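You operate a simulated robot arm through the tools that you are given. There is no shell and no other tool.

You run a simulated two-armed robot. Do the job below in one go: nothing can be reset, and whatever is moved stays where it is left.

Task
Take the blue towel from the island top on the sink side and hang it over the handle of the dishwasher door.

Only the result counts: the job must be done as asked and must still hold three seconds after the hand-in. Knocking over, shifting, dropping, spilling or breaking anything else fails it. Flat cloth is picked up by pressing the open fingertips on it (5 to 10 N) and closing them slowly along it; thin cloth reads only 2 to 8 mm in the jaws.

Robot
Two 7-joint arms with two-finger parallel grippers on one trunk, on a base that moves. Base frame: it is fixed to the floor where the robot stands at the start and does not move with it; the origin is under the middle of the robot, x ahead of it, y to its left, z up. Lengths are in mm, angles in rad, forces in N, time in s.
The left shoulder is at the start at [62, 196, 1129], the right one opposite. With the tool pointing down near the work surface each hand reaches from about 260 to 700 mm from the robot's upright axis, wherever it stands, measured 20 degrees to its own side. Payload 1.57 kg a hand.
The tool frame of a hand sits at the grasp point between the pads (the TCP): z along the fingers, y along the line on which they close. The tips reach 30 mm beyond it. Largest opening 110 mm; finger width 24, thickness 12; the body of the gripper, 48 by 112 mm, starts 78 mm behind the TCP.
Orientation is that of the tool frame in the base frame, as a unit quaternion [w, x, y, z]. With the fingers straight down and closing along the base's y, the tool's x points along the base's -x, its y along +y and its z along -z.

Tools
- The arms move only by the tool apply_moves. It takes "left_increments", "right_increments" or both (then of equal length, played together; a hand with none holds still); each is a list of rows, each a list of 7 numbers: the shift along the base's x, y, z in mm, then the turn, a rotation vector about the base's x, y, z in rad, then the finger opening in mm, from 0 to 110. In form: [[tx, ty, tz, ax, ay, az, gripper], ...]. A call has 1 to 20 rows; each row is the pose to reach, as a shift and turn from the pose commanded when the call began. Each row takes 0.2 s and may step no farther than 50 mm and 0.15 rad from the row before; otherwise, or with a gripper value out of range, the whole call is refused. A pose out of reach is approached as far as the arm can. The call stops where the force on the tool passes 40 N (or 10 N more than at its start, if that is more) or the arm is blocked; 0.2 s more then pass. Each finger travels about 72 mm/s and halts on what it meets, pressing with about 40 N; the grip force reading is that of the motor and also rises with nothing between the fingers. The clock runs only during rows and for 0.2 s after the last one: add rows that repeat a pose to give the fingers time. The reply holds the time, the measured pose of the TCP, the force on the tool along the base axes, the opening and the grip force, in the units named above and with some noise, with the torque about the TCP (base axes, N m) and any sound that the robot's microphone picked up, and new pictures: "show" is both (left out), scene, wrist or none (wrist: the cameras of the hands that moved).
- Cameras (640 x 400 px; columns grow to the right, rows downward): "scene" is now at [70.7, -48.6, 1693.6]; the picture's right is [-0.78, -0.63, 0.00], its down [-0.58, 0.71, -0.40] and it looks along [0.25, -0.31, -0.91] (base axes); focal length 214 px, centre (320, 200). "left" rides on the left gripper at [70, -16, -141] in its tool frame; the picture's right is [0.23, 0.97, 0.00], its down [-0.85, 0.20, -0.48] and it looks along [-0.47, 0.11, 0.88] (tool axes); focal length 222 px, centre (320, 200). "right" rides on the right gripper at [70, 16, -141] in its tool frame; the picture's right is [-0.23, 0.97, 0.00], its down [-0.85, -0.20, -0.48] and it looks along [-0.47, -0.11, 0.88] (tool axes); focal length 222 px, centre (320, 200). There is no depth. A picture from a camera that has moved, and an enlarged one, comes with that camera's place and axes in the base frame and with its lens.
- slide_trunk(by): slides the trunk up (or, below 0, down) by that many mm; the arms and the scene camera ride with it, the base frame stays. It gives what a move gives, with no picture.
- base_move(legs): drives the robot by 1 to 6 legs, each [ahead, left, turn to the left] in mm, mm and rad, along the robot's own axes; the way and the turn of a leg run together, so that a leg with both is an arc; at most 1500 mm and 3.142 rad a leg. The arms and the cameras ride along, it lands a little off, and it stops where it bumps. It gives what a move gives, and a new picture of the scene camera.
- head_to(pan, tilt): turns the head with the scene camera to pan (to the left, within 1.501 rad either way) and tilt (down, from -0.506 to 1.204), counted from straight ahead of the robot. It gives what a move gives, and a new picture of the scene camera.
- zoom(camera, box): a new picture of the part [left, top, right, bottom] of that camera's present view, enlarged. It takes no simulated time.
- hand_in(): hands the job in; it is judged then, once.

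Places have to be worked out from the pictures, the camera data and where the tool is seen. Open the grippers and draw the arms clear of the work before you hand the job in, unless the task says otherwise.

The tools are called after ">>>" as a command line: name --argument value ..., lists and objects as JSON in quotes. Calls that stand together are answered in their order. apply_moves: Moves the arms, as the interface text tells. Its arguments: {"type":"object","properties":{"left_increments":{"type":"array","items":{"type":"array","items":{"type":"number"}}},"right_increments":{"type":"array","items":{"type":"array","items":{"type":"number"}}},"show":{"type":"string","enum":["both","scene","wrist","none"]}},"required":[]} The other tools are called the same way: slide_trunk (by) moves the trunk up or down; base_move (legs) drives the base; head_to (pan, tilt) turns the head that bears the scene camera; zoom (camera, box) takes an enlarged picture of a part of a camera's view; hand_in () hands the job in.

At the start:

```text
time: 0.0
left_tool_pos: [504.3, -2.7, 1056.8]
left_ee_rot: [-0.001, 0.001, 1.0, 0.001]
left_force: [0.3, 0.7, -0.8]
left_wrist_torque: [-0.05, 0.03, 0.04]
left_opening: 110.1
left_grip_force: 0.0
right_tool_pos: [295.6, -427.0, 1089.4]
right_ee_rot: [-0.001, 0.0, 1.0, 0.0]
right_force: [0.4, -0.3, -0.4]
right_wrist_torque: [0.0, 0.01, -0.03]
right_opening: 110.0
right_grip_force: 0.0
trunk travel left (down, up): [-725.0, 265.0]
robot x, y, heading: [2.4, -0.4, 0.002]
head pan, tilt (commanded): [-0.888, 1.152]
```

scene: 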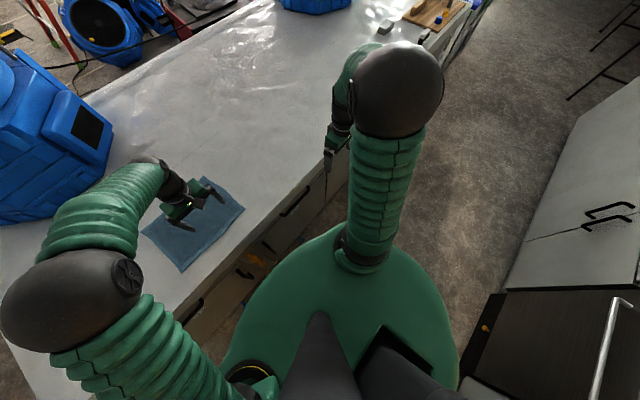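
right: 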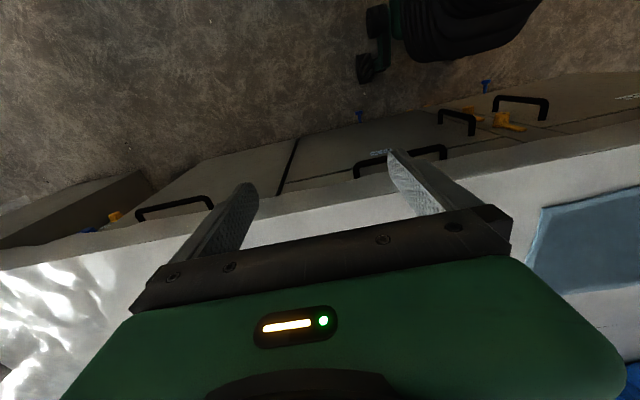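
left: 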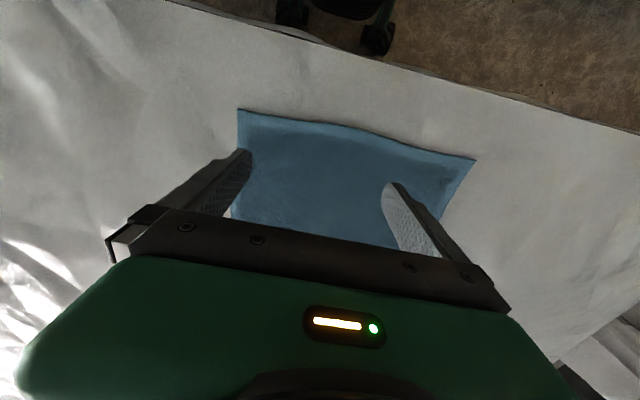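

The left hand hovers above the blue towel; behind/right of the robot there is an appliance with a silver bar handle. I look around first to identify the dishwasher.

>>> head_to --pan -1.5 --tilt 0.7

>>> head_to --pan 1.5 --tilt 0.7

>>> head_to --pan 0.0 --tilt 0.6

```text
time: 1.0
left_tool_pos: [503.2, -1.2, 1057.6]
left_ee_rot: [0.0, 0.0, 1.0, 0.0]
left_force: [-0.2, 0.2, 0.0]
left_wrist_torque: [-0.03, 0.01, 0.02]
left_opening: 110.1
left_grip_force: 0.2
right_tool_pos: [294.7, -428.2, 1089.4]
right_ee_rot: [-0.001, 0.0, 1.0, 0.0]
right_force: [-0.1, -0.8, -0.5]
right_wrist_torque: [0.01, 0.01, 0.01]
right_opening: 109.8
right_grip_force: 0.1
trunk travel left (down, up): [-725.0, 265.0]
robot x, y, heading: [3.2, -2.7, -0.003]
head pan, tilt (commanded): [-1.499, 0.7]
camera scene: at [39.3, -87.2, 1726.7], right [-1.0, -0.07, 0.0], down [-0.05, 0.64, -0.76], along [0.05, -0.76, -0.65], focal length 214 px, centre (320, 200)
```

scene: 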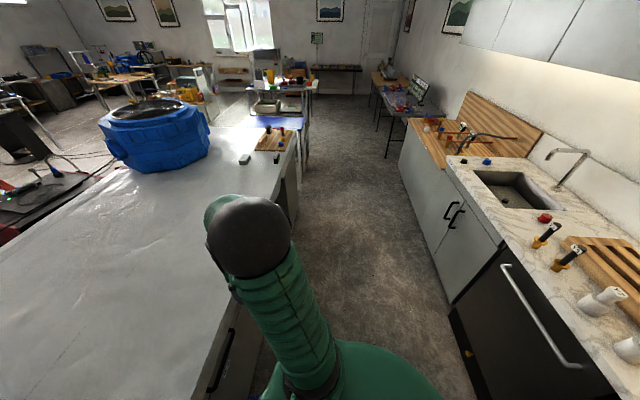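

```text
time: 3.6
left_tool_pos: [502.0, -2.4, 1057.5]
left_ee_rot: [0.0, 0.0, 1.0, 0.0]
left_force: [-0.5, -1.3, 0.0]
left_wrist_torque: [-0.01, -0.01, -0.02]
left_opening: 110.0
left_grip_force: 0.1
right_tool_pos: [293.7, -428.2, 1089.8]
right_ee_rot: [0.0, 0.0, 1.0, 0.0]
right_force: [1.0, 0.4, 0.5]
right_wrist_torque: [-0.02, -0.01, 0.01]
right_opening: 110.1
right_grip_force: 0.0
trunk travel left (down, up): [-725.0, 265.0]
robot x, y, heading: [-0.8, 0.7, -0.0]
head pan, tilt (commanded): [1.499, 0.7]
camera scene: at [39.3, 82.3, 1727.0], right [1.0, -0.07, 0.0], down [-0.05, -0.64, -0.77], along [0.05, 0.76, -0.64], focal length 214 px, centre (320, 200)
```

scene: 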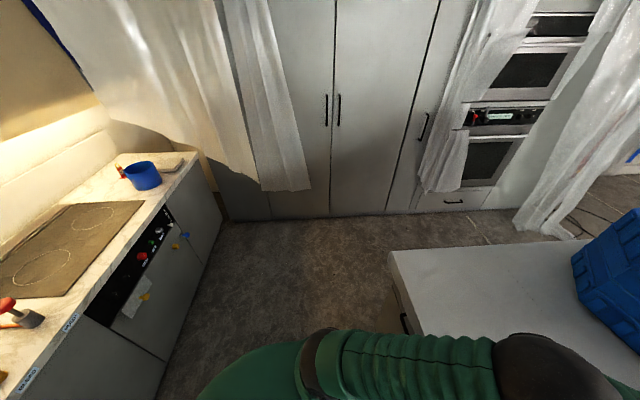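

```text
time: 5.2
left_tool_pos: [502.9, -2.7, 1057.7]
left_ee_rot: [0.0, 0.0, 1.0, 0.0]
left_force: [0.0, 1.4, 0.3]
left_wrist_torque: [0.0, 0.01, 0.03]
left_opening: 109.9
left_grip_force: 0.1
right_tool_pos: [294.7, -427.9, 1089.3]
right_ee_rot: [0.0, -0.001, 1.0, 0.0]
right_force: [0.6, -0.4, -0.2]
right_wrist_torque: [-0.02, 0.01, 0.0]
right_opening: 109.9
right_grip_force: 0.1
trunk travel left (down, up): [-725.0, 265.0]
robot x, y, heading: [1.4, 0.1, 0.002]
head pan, tilt (commanded): [0.0, 0.6]
camera scene: at [121.7, -2.5, 1735.4], right [0.0, -1.0, 0.0], down [-0.57, 0.0, -0.82], along [0.82, 0.0, -0.57], focal length 214 px, centre (320, 200)
```

scene: 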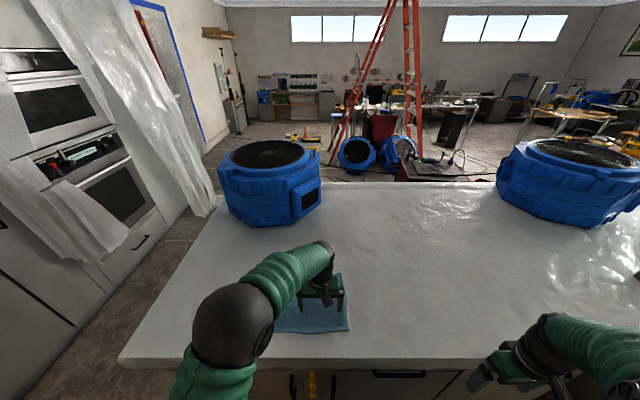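

The dishwasher is the dark front next to the sink, with a silver horizontal bar handle running along base y at roughly x≈-830. I look at it more closely to measure the handle, gap and counter edge.

>>> head_to --pan -1.5 --tilt 0.95

>>> zoom --camera "scene" --box '[440, 100, 640, 225]'

>>> zoom --camera "scene" --box '[480, 180, 640, 400]'

```text
time: 6.8
left_tool_pos: [502.7, -3.0, 1058.0]
left_ee_rot: [0.0, 0.0, 1.0, -0.001]
left_force: [-1.1, 0.1, 0.5]
left_wrist_torque: [0.0, 0.01, 0.0]
left_opening: 110.2
left_grip_force: 0.0
right_tool_pos: [293.3, -427.9, 1089.7]
right_ee_rot: [0.001, 0.0, 1.0, 0.0]
right_force: [-0.3, -0.3, 0.1]
right_wrist_torque: [-0.01, -0.02, -0.02]
right_opening: 110.1
right_grip_force: 0.0
trunk travel left (down, up): [-725.0, 265.0]
robot x, y, heading: [-0.1, 1.5, -0.003]
head pan, tilt (commanded): [-1.499, 0.949]
camera scene: at [38.4, -75.1, 1707.0], right [-1.0, -0.07, 0.0], down [-0.06, 0.81, -0.58], along [0.04, -0.58, -0.81], focal length 214 px, centre (320, 200)
```

scene: 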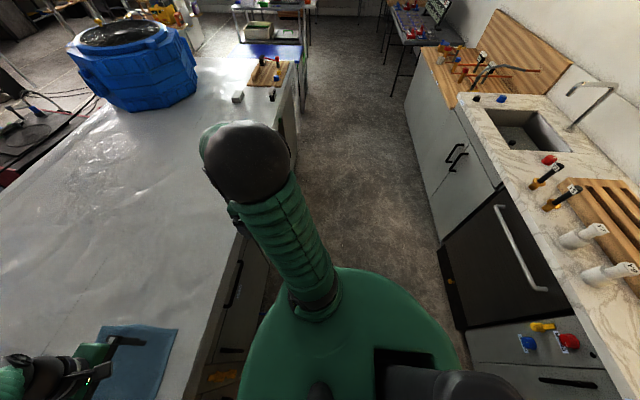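

```text
3.20 times, centred on (540, 162) of scene
camera zoom: at [38.4, -75.1, 1707.0], right [-1.0, -0.07, 0.0], down [-0.06, 0.81, -0.58], along [0.04, -0.58, -0.81], focal length 686 px, centre (-384, 320)
```

zoom: 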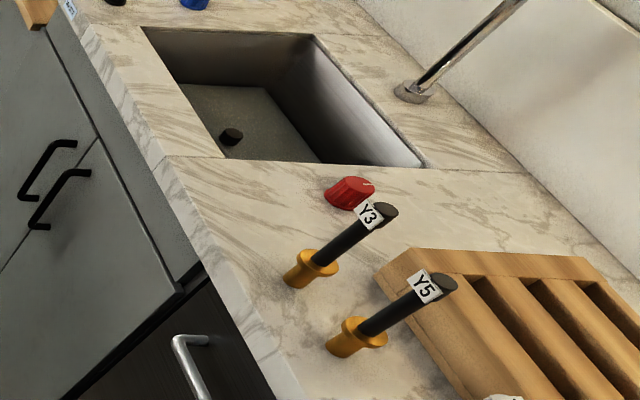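

```text
1.82 times, centred on (560, 290) of scene
camera zoom: at [38.4, -75.1, 1707.0], right [-1.0, -0.07, 0.0], down [-0.06, 0.81, -0.58], along [0.04, -0.58, -0.81], focal length 390 px, centre (-116, 36)
```

zoom: 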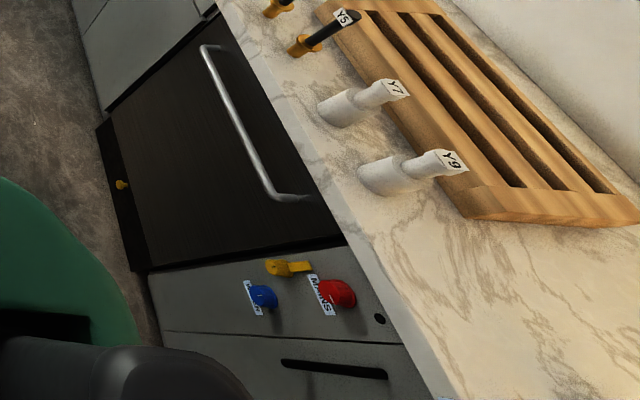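

The dishwasher bar stands off its door with a usable gap, and the counter edge lies just behind it. Now I check the towel closely before picking it.

>>> zoom --camera "left" --box '[200, 80, 500, 268]'

>>> head_to --pan 0.1 --tilt 1.1

```text
2.13 times, centred on (350, 174) of left
camera zoom: at [432.6, -17.9, 1199.9], right [-0.23, 0.97, 0.0], down [0.86, 0.2, 0.48], along [0.47, 0.11, -0.88], focal length 473 px, centre (256, 255)
```

zoom: 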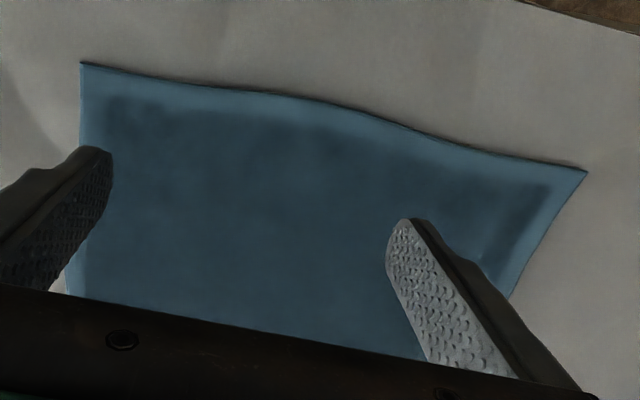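

```text
time: 8.5
left_tool_pos: [503.2, -2.3, 1057.1]
left_ee_rot: [0.0, 0.0, 1.0, 0.0]
left_force: [-0.6, -0.3, -1.2]
left_wrist_torque: [-0.01, -0.02, -0.01]
left_opening: 110.0
left_grip_force: 0.0
right_tool_pos: [293.4, -427.4, 1090.3]
right_ee_rot: [0.001, -0.001, 1.0, 0.0]
right_force: [-0.1, 0.8, -0.4]
right_wrist_torque: [0.0, 0.01, -0.01]
right_opening: 109.9
right_grip_force: 0.1
trunk travel left (down, up): [-725.0, 265.0]
robot x, y, heading: [-0.8, -1.9, 0.0]
head pan, tilt (commanded): [0.099, 1.1]
camera scene: at [96.0, 3.8, 1696.8], right [0.1, -1.0, 0.0], down [-0.89, -0.09, -0.45], along [0.45, 0.05, -0.89], focal length 214 px, centre (320, 200)
```

scene: 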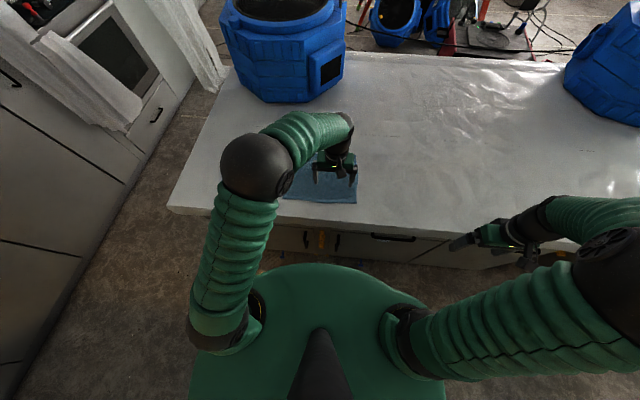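

The towel lies flat at about x 480–705, y -100–190, top at z≈933. I bring both hands above its near edge, left at y≈150 and right at y≈-60, with fingers closing along y.

>>> apply_moves --left_increments '[[0, 15, 0, 0, 0, 0, 100], [0, 30, 0, 0, 0, 0, 90], [0, 45, 0, 0, 0, 0, 80], [-2, 60, 0, 0, 0, 0, 70], [-4, 75, 0, 0, 0, 0, 60], [-5, 90, 0, 0, 0, 0, 55], [-6, 105, 0, 0, 0, 0, 50], [-7, 120, 0, 0, 0, 0, 50], [-8, 135, 0, 0, 0, 0, 50], [-8, 152, 0, 0, 0, 0, 50], [-8, 152, 0, 0, 0, 0, 50]]' --right_increments '[[20, 37, 0, 0, 0, 0, 100], [40, 74, 0, 0, 0, 0, 90], [60, 110, 0, 0, 0, 0, 80], [80, 147, 0, 0, 0, 0, 70], [100, 184, 0, 0, 0, 0, 60], [120, 220, 0, 0, 0, 0, 55], [140, 257, 0, 0, 0, 0, 50], [161, 294, 0, 0, 0, 0, 50], [181, 331, -10, 0, 0, 0, 50], [201, 367, -20, 0, 0, 0, 50], [201, 367, -33, 0, 0, 0, 50]]' --show "both"

```text
time: 10.9
left_tool_pos: [496.6, 150.4, 1057.3]
left_ee_rot: [0.0, -0.001, 1.0, 0.0]
left_force: [-0.7, 0.4, 0.9]
left_wrist_torque: [-0.02, -0.02, 0.0]
left_opening: 50.1
left_grip_force: 0.1
right_tool_pos: [493.4, -59.0, 1059.1]
right_ee_rot: [0.0, 0.001, 1.0, 0.0]
right_force: [0.0, 0.0, 0.4]
right_wrist_torque: [-0.01, 0.0, -0.02]
right_opening: 50.3
right_grip_force: 0.1
trunk travel left (down, up): [-725.0, 265.0]
robot x, y, heading: [2.0, -1.6, 0.003]
head pan, tilt (commanded): [0.099, 1.1]
camera scene: at [97.0, 8.1, 1696.8], right [0.1, -0.99, 0.0], down [-0.89, -0.09, -0.45], along [0.45, 0.04, -0.89], focal length 214 px, centre (320, 200)
camera right: at [423.7, -42.1, 1199.5], right [0.23, 0.97, 0.0], down [0.85, -0.2, 0.48], along [0.47, -0.11, -0.88], focal length 222 px, centre (320, 200)
camera left: at [425.7, 135.5, 1199.6], right [-0.23, 0.97, 0.0], down [0.86, 0.2, 0.48], along [0.47, 0.11, -0.88], focal length 222 px, centre (320, 200)
```

scene: 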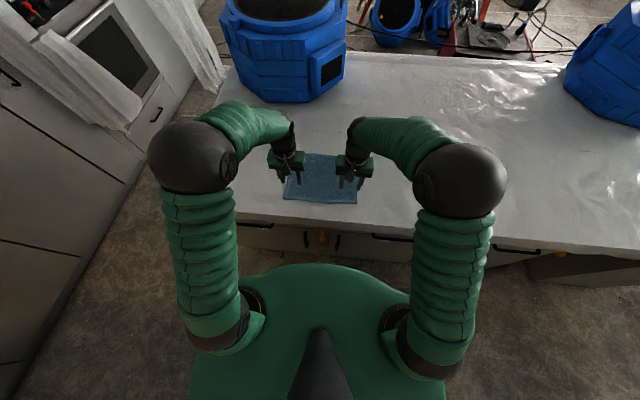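
right: 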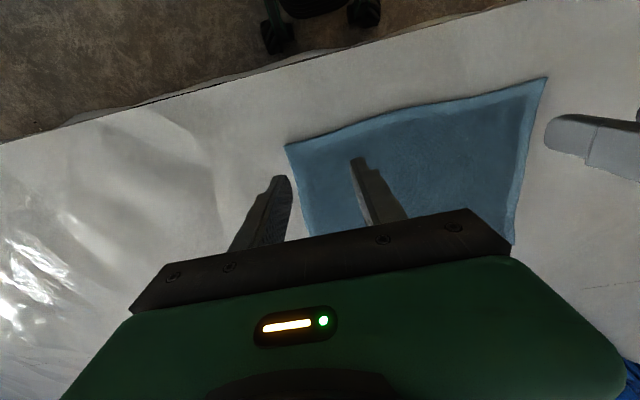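
left: 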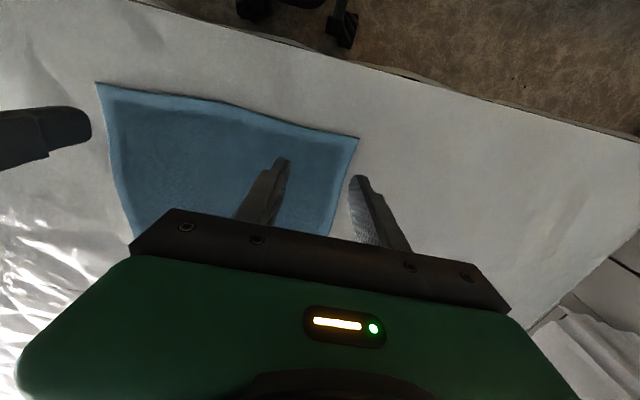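

Both hands bracket the near edge; cross-checking all cameras gives the table at z≈933 and the near edge at x≈478–484. I lower both to just above the cloth with 45 mm openings.

>>> apply_moves --left_increments '[[0, 0, -20, 0, 0, 0, 45], [0, -1, -40, 0, 0, 0, 45], [0, -2, -60, 0, 0, 0, 45], [0, -2, -75, 0, 0, 0, 45], [0, -2, -75, 0, 0, 0, 45]]' --right_increments '[[0, 2, -20, 0, 0, 0, 45], [0, 4, -40, 0, 0, 0, 45], [0, 6, -60, 0, 0, 0, 45], [2, 6, -75, 0, 0, 0, 45], [2, 6, -75, 0, 0, 0, 45]]' --show "wrist"

```text
time: 12.1
left_tool_pos: [494.7, 146.7, 982.6]
left_ee_rot: [0.0, 0.001, 1.0, 0.0]
left_force: [-0.1, -0.4, -0.6]
left_wrist_torque: [-0.01, -0.04, 0.03]
left_opening: 45.1
left_grip_force: 0.0
right_tool_pos: [495.3, -53.2, 980.2]
right_ee_rot: [0.0, 0.0, 1.0, 0.0]
right_force: [-0.2, 0.0, -0.4]
right_wrist_torque: [0.04, -0.01, 0.01]
right_opening: 44.7
right_grip_force: 0.0
trunk travel left (down, up): [-725.0, 265.0]
robot x, y, heading: [-2.1, 1.6, -0.003]
head pan, tilt (commanded): [0.099, 1.1]
camera right: at [425.1, -36.4, 1120.5], right [0.23, 0.97, 0.0], down [0.85, -0.2, 0.48], along [0.47, -0.11, -0.88], focal length 222 px, centre (320, 200)
camera left: at [424.2, 131.4, 1125.3], right [-0.23, 0.97, 0.0], down [0.86, 0.2, 0.48], along [0.47, 0.11, -0.88], focal length 222 px, centre (320, 200)
```

right: 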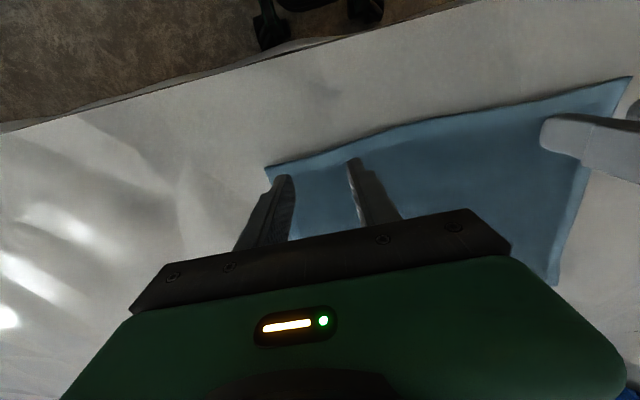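
left: 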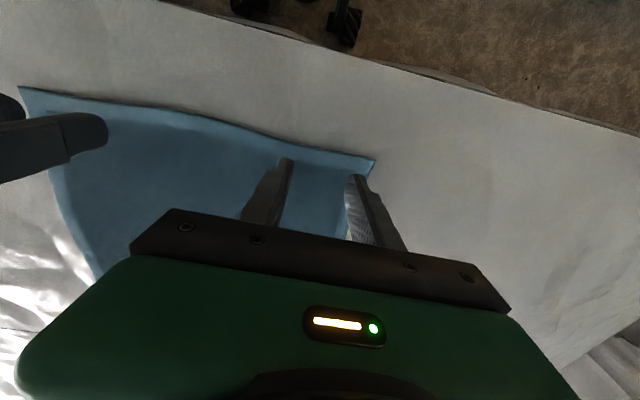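

Tips are about 18 mm above the cloth, both inside its corners. I lower in small steps until contact force shows.

>>> apply_moves --left_increments '[[0, 0, -5, 0, 0, 0, 45], [0, 0, -10, 0, 0, 0, 45], [0, 0, -14, 0, 0, 0, 45], [0, 0, -14, 0, 0, 0, 45]]' --right_increments '[[0, 0, -5, 0, 0, 0, 45], [0, 0, -9, 0, 0, 0, 45], [0, 0, -12, 0, 0, 0, 45], [0, 0, -12, 0, 0, 0, 45]]' --show "none"

```text
time: 13.1
left_tool_pos: [494.3, 148.7, 967.7]
left_ee_rot: [-0.001, 0.0, 1.0, 0.001]
left_force: [0.5, 0.1, -0.5]
left_wrist_torque: [0.02, 0.0, 0.0]
left_opening: 45.1
left_grip_force: 0.2
right_tool_pos: [496.1, -54.5, 969.5]
right_ee_rot: [0.0, -0.001, 1.0, 0.0]
right_force: [-0.4, 0.4, 0.6]
right_wrist_torque: [0.01, 0.01, 0.02]
right_opening: 44.9
right_grip_force: 0.1
trunk travel left (down, up): [-725.0, 265.0]
robot x, y, heading: [0.8, -1.0, 0.005]
head pan, tilt (commanded): [0.099, 1.1]
```

No contact yet at z≈968. I continue down a few millimetres with small steps.

>>> apply_moves --left_increments '[[0, 0, -2, 0, 0, 0, 45], [0, 0, -4, 0, 0, 0, 45], [0, 0, -4, 0, 0, 0, 45]]' --right_increments '[[0, 0, -2, 0, 0, 0, 45], [0, 0, -4, 0, 0, 0, 45], [0, 0, -4, 0, 0, 0, 45]]' --show "none"

```text
time: 13.9
left_tool_pos: [494.6, 148.7, 965.9]
left_ee_rot: [0.0, 0.0, 1.0, -0.001]
left_force: [0.5, -0.6, -0.6]
left_wrist_torque: [0.0, 0.01, 0.0]
left_opening: 44.8
left_grip_force: 0.1
right_tool_pos: [496.4, -52.6, 965.2]
right_ee_rot: [0.0, -0.001, 1.0, -0.001]
right_force: [0.1, 0.2, -0.1]
right_wrist_torque: [0.02, 0.0, 0.0]
right_opening: 45.0
right_grip_force: 0.1
trunk travel left (down, up): [-725.0, 265.0]
robot x, y, heading: [-5.9, -0.4, -0.003]
head pan, tilt (commanded): [0.099, 1.1]
```

Still no contact at z≈965. I step down further by 4 mm.

>>> apply_moves --left_increments '[[0, 0, -2, 0, 0, 0, 45], [0, 0, -4, 0, 0, 0, 45], [0, 0, -4, 0, 0, 0, 45]]' --right_increments '[[0, 0, -2, 0, 0, 0, 45], [0, 0, -4, 0, 0, 0, 45], [0, 0, -4, 0, 0, 0, 45]]' --show "none"

```text
time: 14.7
left_tool_pos: [495.6, 149.2, 960.6]
left_ee_rot: [0.0, 0.0, 1.0, 0.001]
left_force: [0.7, -0.3, -0.5]
left_wrist_torque: [0.01, -0.04, 0.01]
left_opening: 44.9
left_grip_force: 0.1
right_tool_pos: [496.4, -52.9, 962.3]
right_ee_rot: [0.0, 0.0, 1.0, -0.001]
right_force: [0.8, -0.7, 0.1]
right_wrist_torque: [0.04, -0.03, 0.02]
right_opening: 45.2
right_grip_force: 0.0
trunk travel left (down, up): [-725.0, 265.0]
robot x, y, heading: [-0.5, -2.1, 0.002]
head pan, tilt (commanded): [0.099, 1.1]
```

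Still free at z≈961; I keep going down in 2 mm steps.

>>> apply_moves --left_increments '[[0, 0, -2, 0, 0, 0, 45], [0, 0, -4, 0, 0, 0, 45], [0, 0, -4, 0, 0, 0, 45]]' --right_increments '[[0, 0, -2, 0, 0, 0, 45], [0, 0, -4, 0, 0, 0, 45], [0, 0, -4, 0, 0, 0, 45]]' --show "wrist"

```text
time: 15.5
left_tool_pos: [494.5, 148.9, 955.7]
left_ee_rot: [0.0, 0.0, 1.0, 0.0]
left_force: [0.2, 0.9, 0.1]
left_wrist_torque: [-0.02, -0.01, 0.01]
left_opening: 45.4
left_grip_force: 0.0
right_tool_pos: [495.7, -54.1, 958.0]
right_ee_rot: [0.0, 0.0, 1.0, -0.001]
right_force: [-0.3, 0.4, -0.4]
right_wrist_torque: [0.0, -0.03, -0.02]
right_opening: 44.8
right_grip_force: 0.0
trunk travel left (down, up): [-725.0, 265.0]
robot x, y, heading: [-0.1, -1.8, -0.001]
head pan, tilt (commanded): [0.099, 1.1]
camera right: at [426.7, -37.7, 1099.2], right [0.23, 0.97, 0.0], down [0.86, -0.2, 0.48], along [0.47, -0.11, -0.88], focal length 222 px, centre (320, 200)
camera left: at [424.5, 133.8, 1098.4], right [-0.23, 0.97, 0.0], down [0.86, 0.2, 0.48], along [0.47, 0.11, -0.88], focal length 222 px, centre (320, 200)
```

right: 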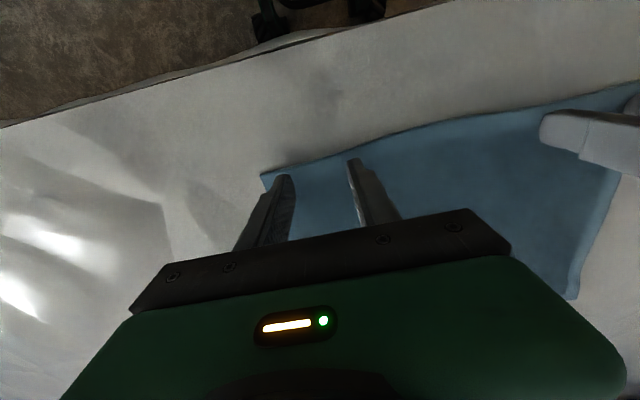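
left: 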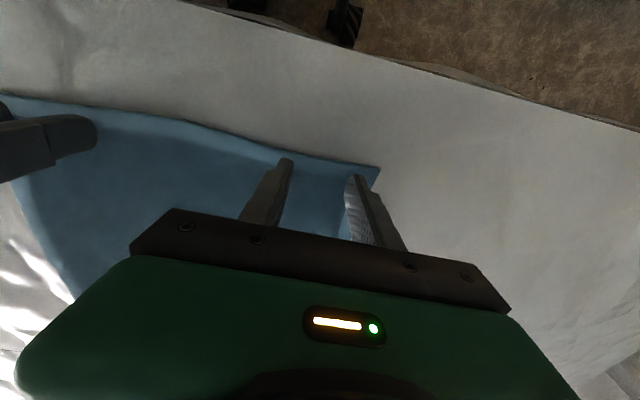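

Still no contact; shadows suggest the surface is a bit lower than my estimate. I continue with smaller calls.

>>> apply_moves --left_increments '[[0, 0, -2, 0, 0, 0, 45], [0, 0, -4, 0, 0, 0, 45], [0, 0, -6, 0, 0, 0, 45], [0, 0, -6, 0, 0, 0, 45]]' --right_increments '[[0, 0, -2, 0, 0, 0, 45], [0, 0, -4, 0, 0, 0, 45], [0, 0, -6, 0, 0, 0, 45], [0, 0, -6, 0, 0, 0, 45]]' --show "none"

```text
time: 16.5
left_tool_pos: [495.3, 149.0, 952.5]
left_ee_rot: [0.002, 0.001, 1.0, 0.0]
left_force: [1.0, -0.7, 21.1]
left_wrist_torque: [0.05, -0.02, -0.05]
left_opening: 45.0
left_grip_force: 0.0
right_tool_pos: [495.0, -54.6, 953.4]
right_ee_rot: [0.001, 0.0, 1.0, 0.0]
right_force: [1.7, 1.2, 4.6]
right_wrist_torque: [0.04, 0.01, 0.03]
right_opening: 45.3
right_grip_force: 0.1
trunk travel left (down, up): [-725.0, 265.0]
robot x, y, heading: [-1.9, -5.7, 0.008]
head pan, tilt (commanded): [0.099, 1.1]
```

Contact: left presses at 21 N, right at 5 N. I ease the left up ~1.5 mm and press the right a touch more, then check.

>>> apply_moves --left_increments '[[0, 0, 1.5, 0, 0, 0, 45], [0, 0, 1.5, 0, 0, 0, 45]]' --right_increments '[[0, 0, -0.5, 0, 0, 0, 45], [0, 0, -0.5, 0, 0, 0, 45]]' --show "none"

```text
time: 17.1
left_tool_pos: [492.9, 149.6, 953.5]
left_ee_rot: [0.001, 0.0, 1.0, 0.0]
left_force: [2.1, -0.5, 8.7]
left_wrist_torque: [0.02, -0.03, -0.01]
left_opening: 45.2
left_grip_force: 0.1
right_tool_pos: [494.4, -54.4, 952.8]
right_ee_rot: [0.0, 0.0, 1.0, 0.001]
right_force: [-1.6, -1.6, 17.5]
right_wrist_torque: [-0.05, 0.06, 0.03]
right_opening: 45.0
right_grip_force: 0.0
trunk travel left (down, up): [-725.0, 265.0]
robot x, y, heading: [0.6, 0.0, -0.001]
head pan, tilt (commanded): [0.099, 1.1]
```

Left is at 8.7 N (good), right at 17.5 N. I raise the right slightly.

>>> apply_moves --left_increments '[[0, 0, 0, 0, 0, 0, 45], [0, 0, 0, 0, 0, 0, 45]]' --right_increments '[[0, 0, 0.8, 0, 0, 0, 45], [0, 0, 0.8, 0, 0, 0, 45]]' --show "none"

```text
time: 17.7
left_tool_pos: [494.6, 149.5, 954.2]
left_ee_rot: [0.0, 0.0, 1.0, 0.0]
left_force: [-0.1, -0.5, 8.9]
left_wrist_torque: [0.02, 0.01, 0.0]
left_opening: 45.1
left_grip_force: 0.0
right_tool_pos: [494.4, -54.2, 953.2]
right_ee_rot: [0.001, 0.001, 1.0, 0.0]
right_force: [-0.3, -2.8, 11.6]
right_wrist_torque: [-0.09, 0.06, 0.0]
right_opening: 44.9
right_grip_force: 0.0
trunk travel left (down, up): [-725.0, 265.0]
robot x, y, heading: [2.0, -2.2, -0.001]
head pan, tilt (commanded): [0.099, 1.1]
```

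Left 8.9 N, right 11.6 N; I lift the right 0.3 mm and slowly close both hands along the cloth to form the ridges.

>>> apply_moves --left_increments '[[0, 0, 0, 0, 0, 0, 42], [0, 0, 0, 0, 0, 0, 39], [0, 0, 0, 0, 0, 0, 36], [0, 0, 0, 0, 0, 0, 33], [0, 0, 0, 0, 0, 0, 30], [0, 0, 0, 0, 0, 0, 27], [0, 0, 0, 0, 0, 0, 24], [0, 0, 0, 0, 0, 0, 21], [0, 0, 0, 0, 0, 0, 18], [0, 0, 0, 0, 0, 0, 15]]' --right_increments '[[0, 0, 0.3, 0, 0, 0, 42], [0, 0, 0.3, 0, 0, 0, 39], [0, 0, 0.3, 0, 0, 0, 36], [0, 0, 0.3, 0, 0, 0, 33], [0, 0, 0.3, 0, 0, 0, 30], [0, 0, 0.3, 0, 0, 0, 27], [0, 0, 0.3, 0, 0, 0, 24], [0, 0, 0.3, 0, 0, 0, 21], [0, 0, 0.3, 0, 0, 0, 18], [0, 0, 0.3, 0, 0, 0, 15]]' --show "wrist"

```text
time: 19.9
left_tool_pos: [493.6, 150.7, 952.9]
left_ee_rot: [0.001, 0.0, 1.0, 0.0]
left_force: [0.1, -2.3, 9.0]
left_wrist_torque: [-0.08, -0.02, 0.01]
left_opening: 15.1
left_grip_force: 0.0
right_tool_pos: [496.9, -52.2, 953.7]
right_ee_rot: [0.001, -0.001, 1.0, 0.0]
right_force: [-0.1, 1.5, 9.0]
right_wrist_torque: [0.06, 0.0, 0.0]
right_opening: 15.2
right_grip_force: 0.1
trunk travel left (down, up): [-725.0, 265.0]
robot x, y, heading: [0.3, 1.5, -0.0]
head pan, tilt (commanded): [0.099, 1.1]
camera right: at [425.4, -36.7, 1094.0], right [0.23, 0.97, 0.0], down [0.85, -0.2, 0.48], along [0.47, -0.11, -0.88], focal length 222 px, centre (320, 200)
camera left: at [423.3, 134.3, 1095.3], right [-0.23, 0.97, 0.0], down [0.85, 0.2, 0.48], along [0.47, 0.11, -0.88], focal length 222 px, centre (320, 200)
```

right: 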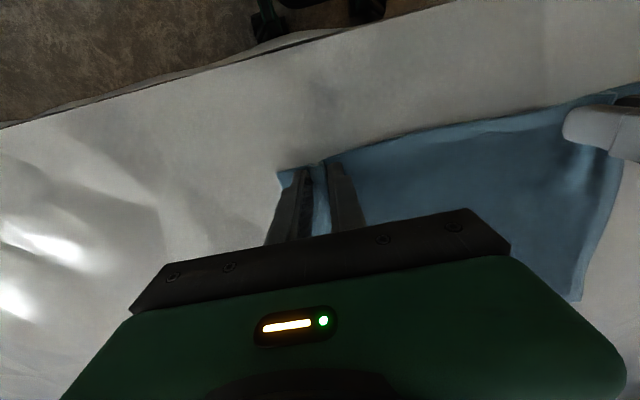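
left: 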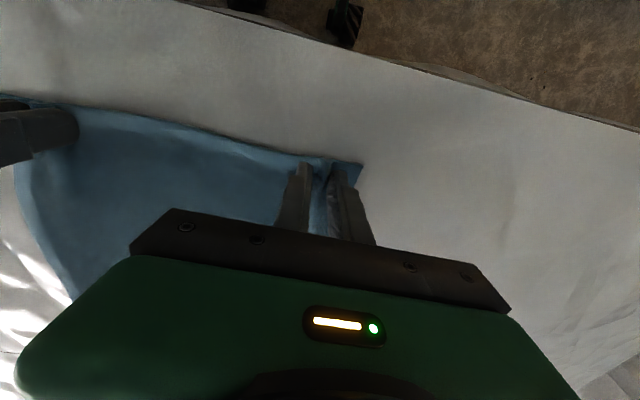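

Ridges of cloth are forming between the fingers in both hands. I close the rest of the way slowly and hold.

>>> apply_moves --left_increments '[[0, 0, 0, 0, 0, 0, 12], [0, 0, 0, 0, 0, 0, 9], [0, 0, 0, 0, 0, 0, 6], [0, 0, 0, 0, 0, 0, 3], [0, 0, 0, 0, 0, 0, 0], [0, 0, 0, 0, 0, 0, 0], [0, 0, 0, 0, 0, 0, 0]]' --right_increments '[[0, 0, 0, 0, 0, 0, 12], [0, 0, 0, 0, 0, 0, 9], [0, 0, 0, 0, 0, 0, 6], [0, 0, 0, 0, 0, 0, 3], [0, 0, 0, 0, 0, 0, 0], [0, 0, 0, 0, 0, 0, 0], [0, 0, 0, 0, 0, 0, 0]]' --show "wrist"

```text
time: 21.5
left_tool_pos: [494.4, 149.7, 954.0]
left_ee_rot: [0.001, 0.0, 1.0, 0.0]
left_force: [-0.2, -3.5, 8.0]
left_wrist_torque: [-0.06, -0.01, -0.06]
left_opening: 4.0
left_grip_force: 24.4
right_tool_pos: [495.1, -52.0, 952.5]
right_ee_rot: [0.002, 0.0, 1.0, 0.001]
right_force: [0.5, 4.1, 10.7]
right_wrist_torque: [0.13, 0.0, 0.01]
right_opening: 6.1
right_grip_force: 25.8
trunk travel left (down, up): [-725.0, 265.0]
robot x, y, heading: [1.7, 4.8, -0.002]
head pan, tilt (commanded): [0.099, 1.1]
camera right: at [425.4, -36.5, 1094.0], right [0.23, 0.97, 0.0], down [0.85, -0.2, 0.48], along [0.47, -0.11, -0.88], focal length 222 px, centre (320, 200)
camera left: at [423.2, 134.3, 1095.3], right [-0.23, 0.97, 0.0], down [0.85, 0.2, 0.48], along [0.47, 0.11, -0.88], focal length 222 px, centre (320, 200)
```

right: 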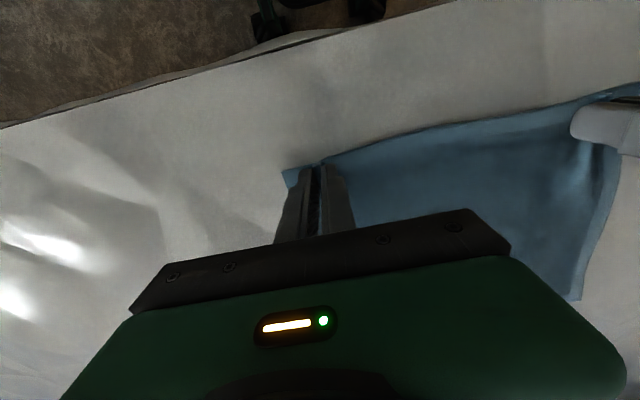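
left: 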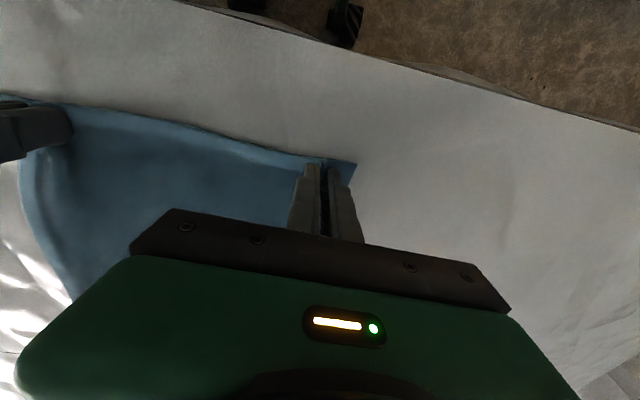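

Both hands hold cloth (4.0 and 6.1 mm at ~25 N). I lift both slowly and look.

>>> apply_moves --left_increments '[[0, 0, 5, 0, 0, 0, 0], [0, 0, 12, 0, 0, 0, 0], [0, 0, 24, 0, 0, 0, 0], [0, 0, 40, 0, 0, 0, 0], [0, 0, 56, 0, 0, 0, 0], [0, 0, 72, 0, 0, 0, 0], [0, 0, 88, 0, 0, 0, 0], [0, 0, 104, 0, 0, 0, 0], [0, 0, 120, 0, 0, 0, 0], [0, 0, 120, 0, 0, 0, 0]]' --right_increments '[[0, 0, 5, 0, 0, 0, 0], [0, 0, 12, 0, 0, 0, 0], [0, 0, 24, 0, 0, 0, 0], [0, 0, 40, 0, 0, 0, 0], [0, 0, 56, 0, 0, 0, 0], [0, 0, 72, 0, 0, 0, 0], [0, 0, 88, 0, 0, 0, 0], [0, 0, 104, 0, 0, 0, 0], [0, 0, 120, 0, 0, 0, 0], [0, 0, 120, 0, 0, 0, 0]]' --show "both"

```text
time: 23.7
left_tool_pos: [495.7, 148.5, 1072.2]
left_ee_rot: [0.0, 0.0, 1.0, 0.0]
left_force: [0.5, -2.9, 1.1]
left_wrist_torque: [-0.1, 0.0, -0.06]
left_opening: 4.1
left_grip_force: 25.5
right_tool_pos: [495.5, -53.0, 1072.0]
right_ee_rot: [-0.001, 0.0, 1.0, -0.001]
right_force: [-0.4, 2.0, -0.3]
right_wrist_torque: [0.1, -0.02, 0.02]
right_opening: 4.9
right_grip_force: 25.1
trunk travel left (down, up): [-725.0, 265.0]
robot x, y, heading: [-0.1, -0.9, -0.003]
head pan, tilt (commanded): [0.099, 1.1]
camera scene: at [97.5, 7.0, 1696.7], right [0.1, -1.0, 0.0], down [-0.89, -0.09, -0.45], along [0.45, 0.04, -0.89], focal length 214 px, centre (320, 200)
camera right: at [426.8, -36.2, 1213.0], right [0.23, 0.97, 0.0], down [0.86, -0.2, 0.48], along [0.46, -0.11, -0.88], focal length 222 px, centre (320, 200)
camera left: at [425.9, 133.9, 1214.2], right [-0.23, 0.97, 0.0], down [0.86, 0.2, 0.48], along [0.47, 0.11, -0.88], focal length 222 px, centre (320, 200)
```

scene: 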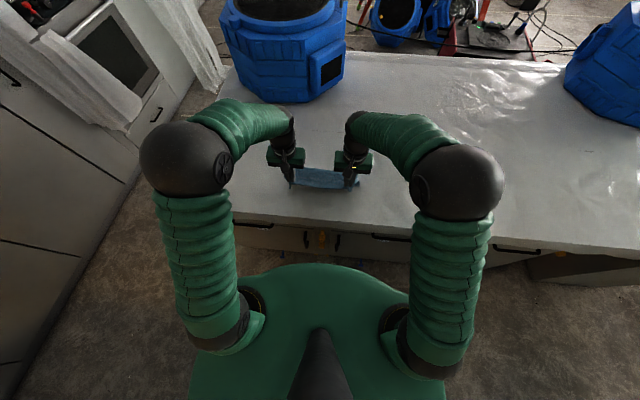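
right: 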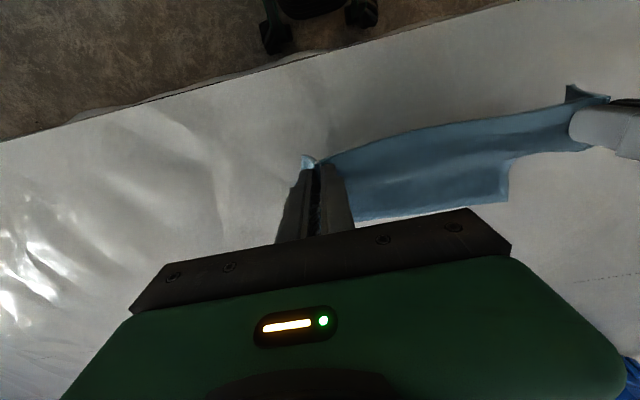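
left: 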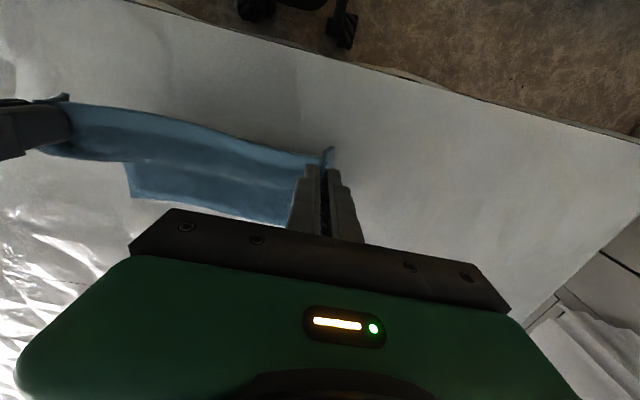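

The towel hangs between both hands. I lift another 120 mm so its free hem clears the island.

>>> apply_moves --left_increments '[[0, 0, 16, 0, 0, 0, 0], [0, 0, 32, 0, 0, 0, 0], [0, 0, 48, 0, 0, 0, 0], [0, 0, 64, 0, 0, 0, 0], [0, 0, 80, 0, 0, 0, 0], [0, 0, 96, 0, 0, 0, 0], [0, 0, 112, 0, 0, 0, 0], [0, 0, 120, 0, 0, 0, 0], [0, 0, 120, 0, 0, 0, 0]]' --right_increments '[[0, 0, 16, 0, 0, 0, 0], [0, 0, 32, 0, 0, 0, 0], [0, 0, 48, 0, 0, 0, 0], [0, 0, 64, 0, 0, 0, 0], [0, 0, 80, 0, 0, 0, 0], [0, 0, 96, 0, 0, 0, 0], [0, 0, 112, 0, 0, 0, 0], [0, 0, 120, 0, 0, 0, 0], [0, 0, 120, 0, 0, 0, 0]]' --show "both"

```text
time: 25.7
left_tool_pos: [498.1, 148.3, 1191.9]
left_ee_rot: [-0.001, -0.001, 1.0, 0.0]
left_force: [0.1, -2.0, 0.4]
left_wrist_torque: [-0.03, -0.01, -0.01]
left_opening: 4.0
left_grip_force: 24.8
right_tool_pos: [497.4, -52.5, 1193.7]
right_ee_rot: [0.0, 0.0, 1.0, 0.0]
right_force: [-0.6, 2.8, -1.0]
right_wrist_torque: [0.06, 0.05, 0.04]
right_opening: 4.7
right_grip_force: 25.4
trunk travel left (down, up): [-725.0, 265.0]
robot x, y, heading: [-3.5, -0.1, 0.0]
head pan, tilt (commanded): [0.099, 1.1]
camera scene: at [97.3, 6.8, 1696.7], right [0.1, -1.0, 0.0], down [-0.89, -0.09, -0.45], along [0.45, 0.04, -0.89], focal length 214 px, centre (320, 200)
camera right: at [427.7, -36.0, 1334.5], right [0.23, 0.97, 0.0], down [0.86, -0.2, 0.48], along [0.47, -0.11, -0.88], focal length 222 px, centre (320, 200)
camera left: at [427.2, 133.2, 1334.5], right [-0.23, 0.97, 0.0], down [0.86, 0.2, 0.48], along [0.47, 0.11, -0.88], focal length 222 px, centre (320, 200)
```

scene: 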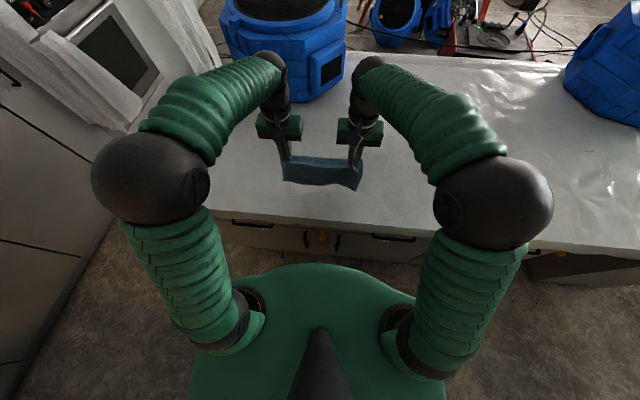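
right: 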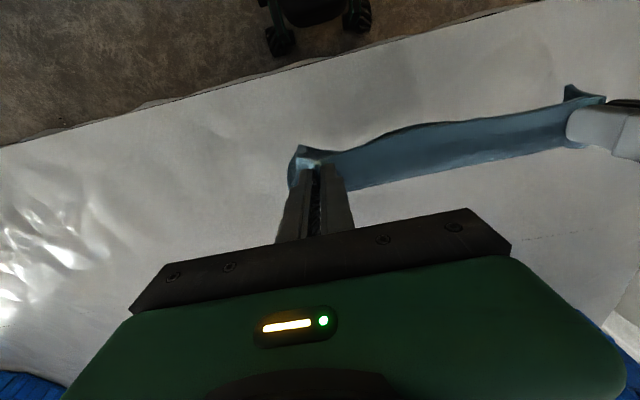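
left: 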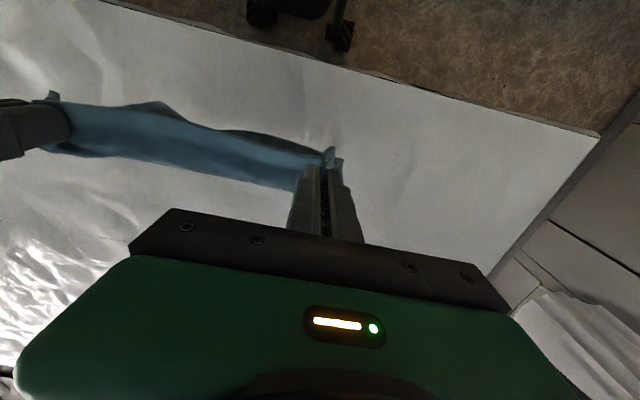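

The towel hangs clear with its hem just above the island. I back up into the middle of the aisle and turn around toward the dishwasher.

>>> base_move --legs '[[-230, 0, 0]]'

>>> base_move --legs '[[0, 0, 1.57], [0, 0, 1.57]]'

```text
time: 27.4
left_tool_pos: [271.4, 147.3, 1190.1]
left_ee_rot: [-0.001, 0.003, 1.0, -0.001]
left_force: [-0.3, -3.0, -0.9]
left_wrist_torque: [-0.07, 0.0, -0.03]
left_opening: 4.2
left_grip_force: 24.7
right_tool_pos: [270.8, -55.0, 1193.0]
right_ee_rot: [-0.002, 0.003, 1.0, -0.001]
right_force: [0.3, 2.4, -0.5]
right_wrist_torque: [0.06, 0.01, 0.03]
right_opening: 4.5
right_grip_force: 25.2
trunk travel left (down, up): [-725.0, 265.0]
robot x, y, heading: [-231.3, 0.2, -0.006]
head pan, tilt (commanded): [0.099, 1.1]
camera scene: at [-126.6, 7.0, 1696.4], right [0.09, -1.0, 0.0], down [-0.89, -0.08, -0.45], along [0.45, 0.04, -0.89], focal length 214 px, centre (320, 200)
```

scene: 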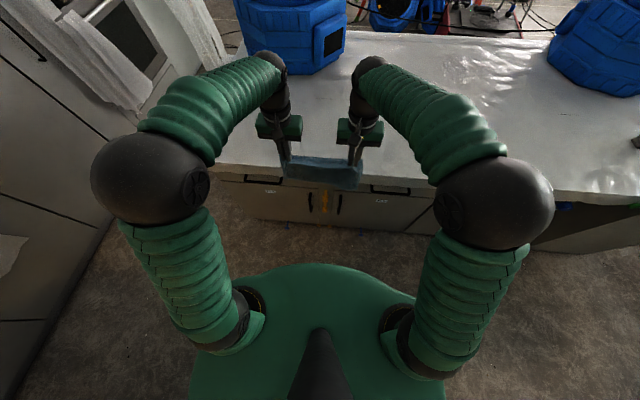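

```text
time: 35.6
left_tool_pos: [-716.6, -169.2, 1192.4]
left_ee_rot: [0.0, 1.0, 0.021, 0.0]
left_force: [-0.7, 1.9, 0.0]
left_wrist_torque: [0.06, 0.04, -0.04]
left_opening: 4.0
left_grip_force: 25.1
right_tool_pos: [-725.4, 31.3, 1194.8]
right_ee_rot: [0.0, 1.0, 0.022, -0.001]
right_force: [-0.3, -2.1, -1.2]
right_wrist_torque: [-0.08, -0.02, -0.07]
right_opening: 4.3
right_grip_force: 25.0
trunk travel left (down, up): [-725.0, 265.0]
robot x, y, heading: [-225.6, -0.5, -3.101]
head pan, tilt (commanded): [0.099, 1.1]
camera scene: at [-325.4, -10.0, 1696.8], right [-0.14, 0.99, 0.0], down [0.88, 0.13, -0.45], along [-0.45, -0.06, -0.89], focal length 214 px, centre (320, 200)
```

scene: 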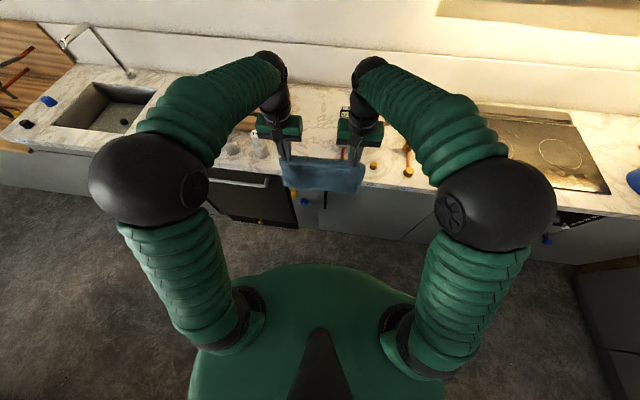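

The robot has turned (heading 0.04 past π) and the towel is still held. I correct the heading and slide left along the aisle toward the dishwasher.

>>> base_move --legs '[[0, 0, -0.04], [0, 490, 0]]'

>>> head_to --pan 0.0 --tilt 0.95

```text
time: 38.8
left_tool_pos: [-721.8, -621.9, 1194.9]
left_ee_rot: [0.003, 1.0, 0.0, -0.001]
left_force: [0.8, 1.5, -0.1]
left_wrist_torque: [0.08, -0.01, -0.04]
left_opening: 3.7
left_grip_force: 24.9
right_tool_pos: [-722.5, -422.3, 1195.6]
right_ee_rot: [0.003, 1.0, -0.001, -0.002]
right_force: [-0.7, -2.2, 0.2]
right_wrist_torque: [-0.03, -0.01, -0.03]
right_opening: 4.2
right_grip_force: 24.8
trunk travel left (down, up): [-725.0, 265.0]
robot x, y, heading: [-229.3, -484.3, 3.141]
head pan, tilt (commanded): [0.099, 1.1]
camera scene: at [-324.8, -477.3, 1696.8], right [-0.1, 1.0, -0.01], down [0.89, 0.08, -0.45], along [-0.45, -0.05, -0.89], focal length 214 px, centre (320, 200)
```

scene: 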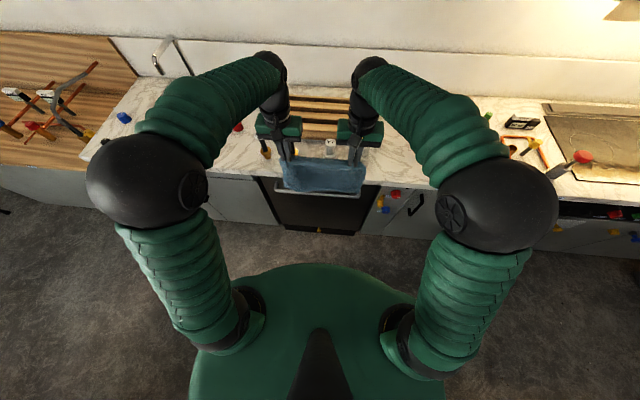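

```text
time: 39.5
left_tool_pos: [-720.8, -626.5, 1194.0]
left_ee_rot: [0.0, 1.0, -0.002, -0.002]
left_force: [0.5, 1.7, -0.6]
left_wrist_torque: [0.06, 0.03, -0.09]
left_opening: 3.9
left_grip_force: 24.5
right_tool_pos: [-721.1, -426.5, 1195.1]
right_ee_rot: [0.001, 1.0, -0.001, -0.002]
right_force: [-0.2, -1.3, 0.7]
right_wrist_torque: [-0.09, 0.03, -0.04]
right_opening: 4.2
right_grip_force: 25.3
trunk travel left (down, up): [-725.0, 265.0]
robot x, y, heading: [-227.5, -482.6, 3.136]
head pan, tilt (commanded): [0.0, 0.949]
camera scene: at [-335.0, -480.1, 1706.9], right [0.0, 1.0, 0.0], down [0.81, 0.0, -0.58], along [-0.58, 0.0, -0.81], focal length 214 px, centre (320, 200)
```

scene: 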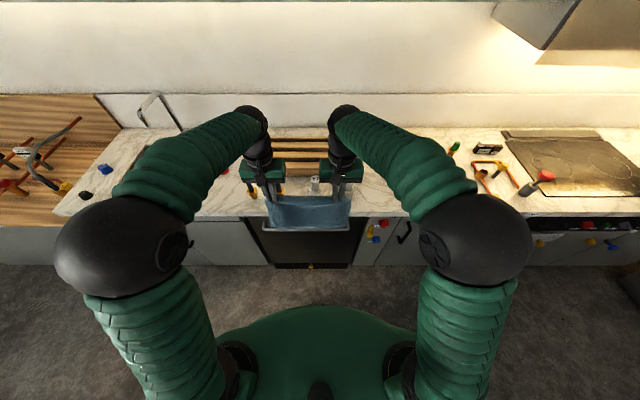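

The towel is now in front of the dishwasher. I zoom in to measure the handle, door and counter edge.

>>> zoom --camera "scene" --box '[230, 160, 390, 280]'

>>> zoom --camera "right" --box '[0, 0, 640, 400]'

>>> zoom --camera "left" --box '[0, 0, 640, 400]'

```text
3.33 times, centred on (310, 220) of scene
camera zoom: at [-335.0, -480.1, 1706.9], right [0.0, 1.0, 0.0], down [0.81, 0.0, -0.58], along [-0.58, 0.0, -0.81], focal length 715 px, centre (353, 133)
```

zoom: 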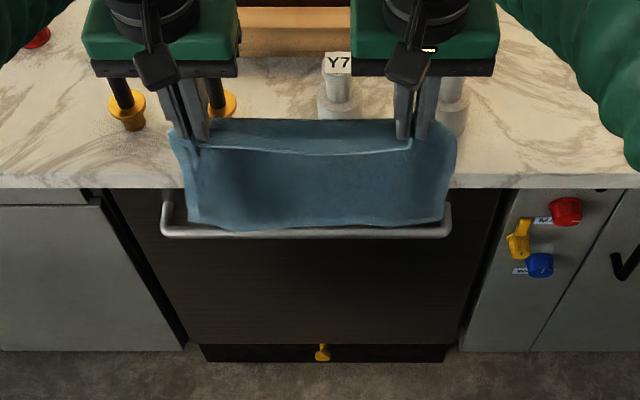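

```text
1.00 times, centred on (320, 200) of right (not enlarged: the box is as wide or as high as the picture)
camera zoom: at [-650.1, -443.0, 1336.5], right [-0.23, -0.97, 0.0], down [-0.85, 0.2, 0.48], along [-0.47, 0.11, -0.88], focal length 222 px, centre (320, 200)
```

zoom: 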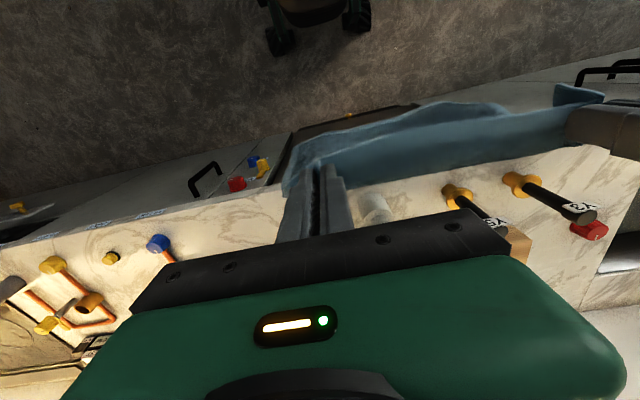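

```text
1.00 times, centred on (320, 200) of left (not enlarged: the box is as wide or as high as the picture)
camera zoom: at [-651.2, -610.8, 1336.5], right [0.22, -0.97, 0.0], down [-0.85, -0.2, 0.48], along [-0.47, -0.11, -0.88], focal length 222 px, centre (320, 200)
```

zoom: 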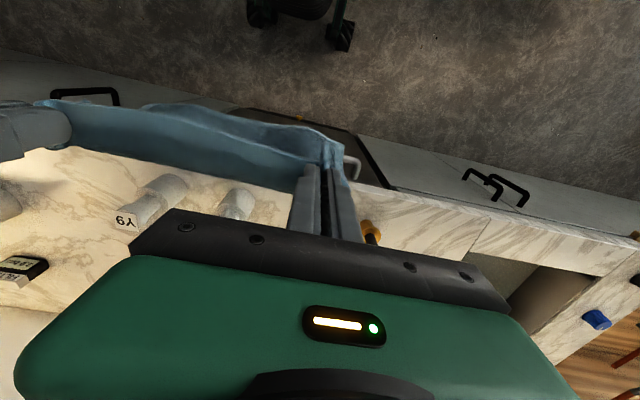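

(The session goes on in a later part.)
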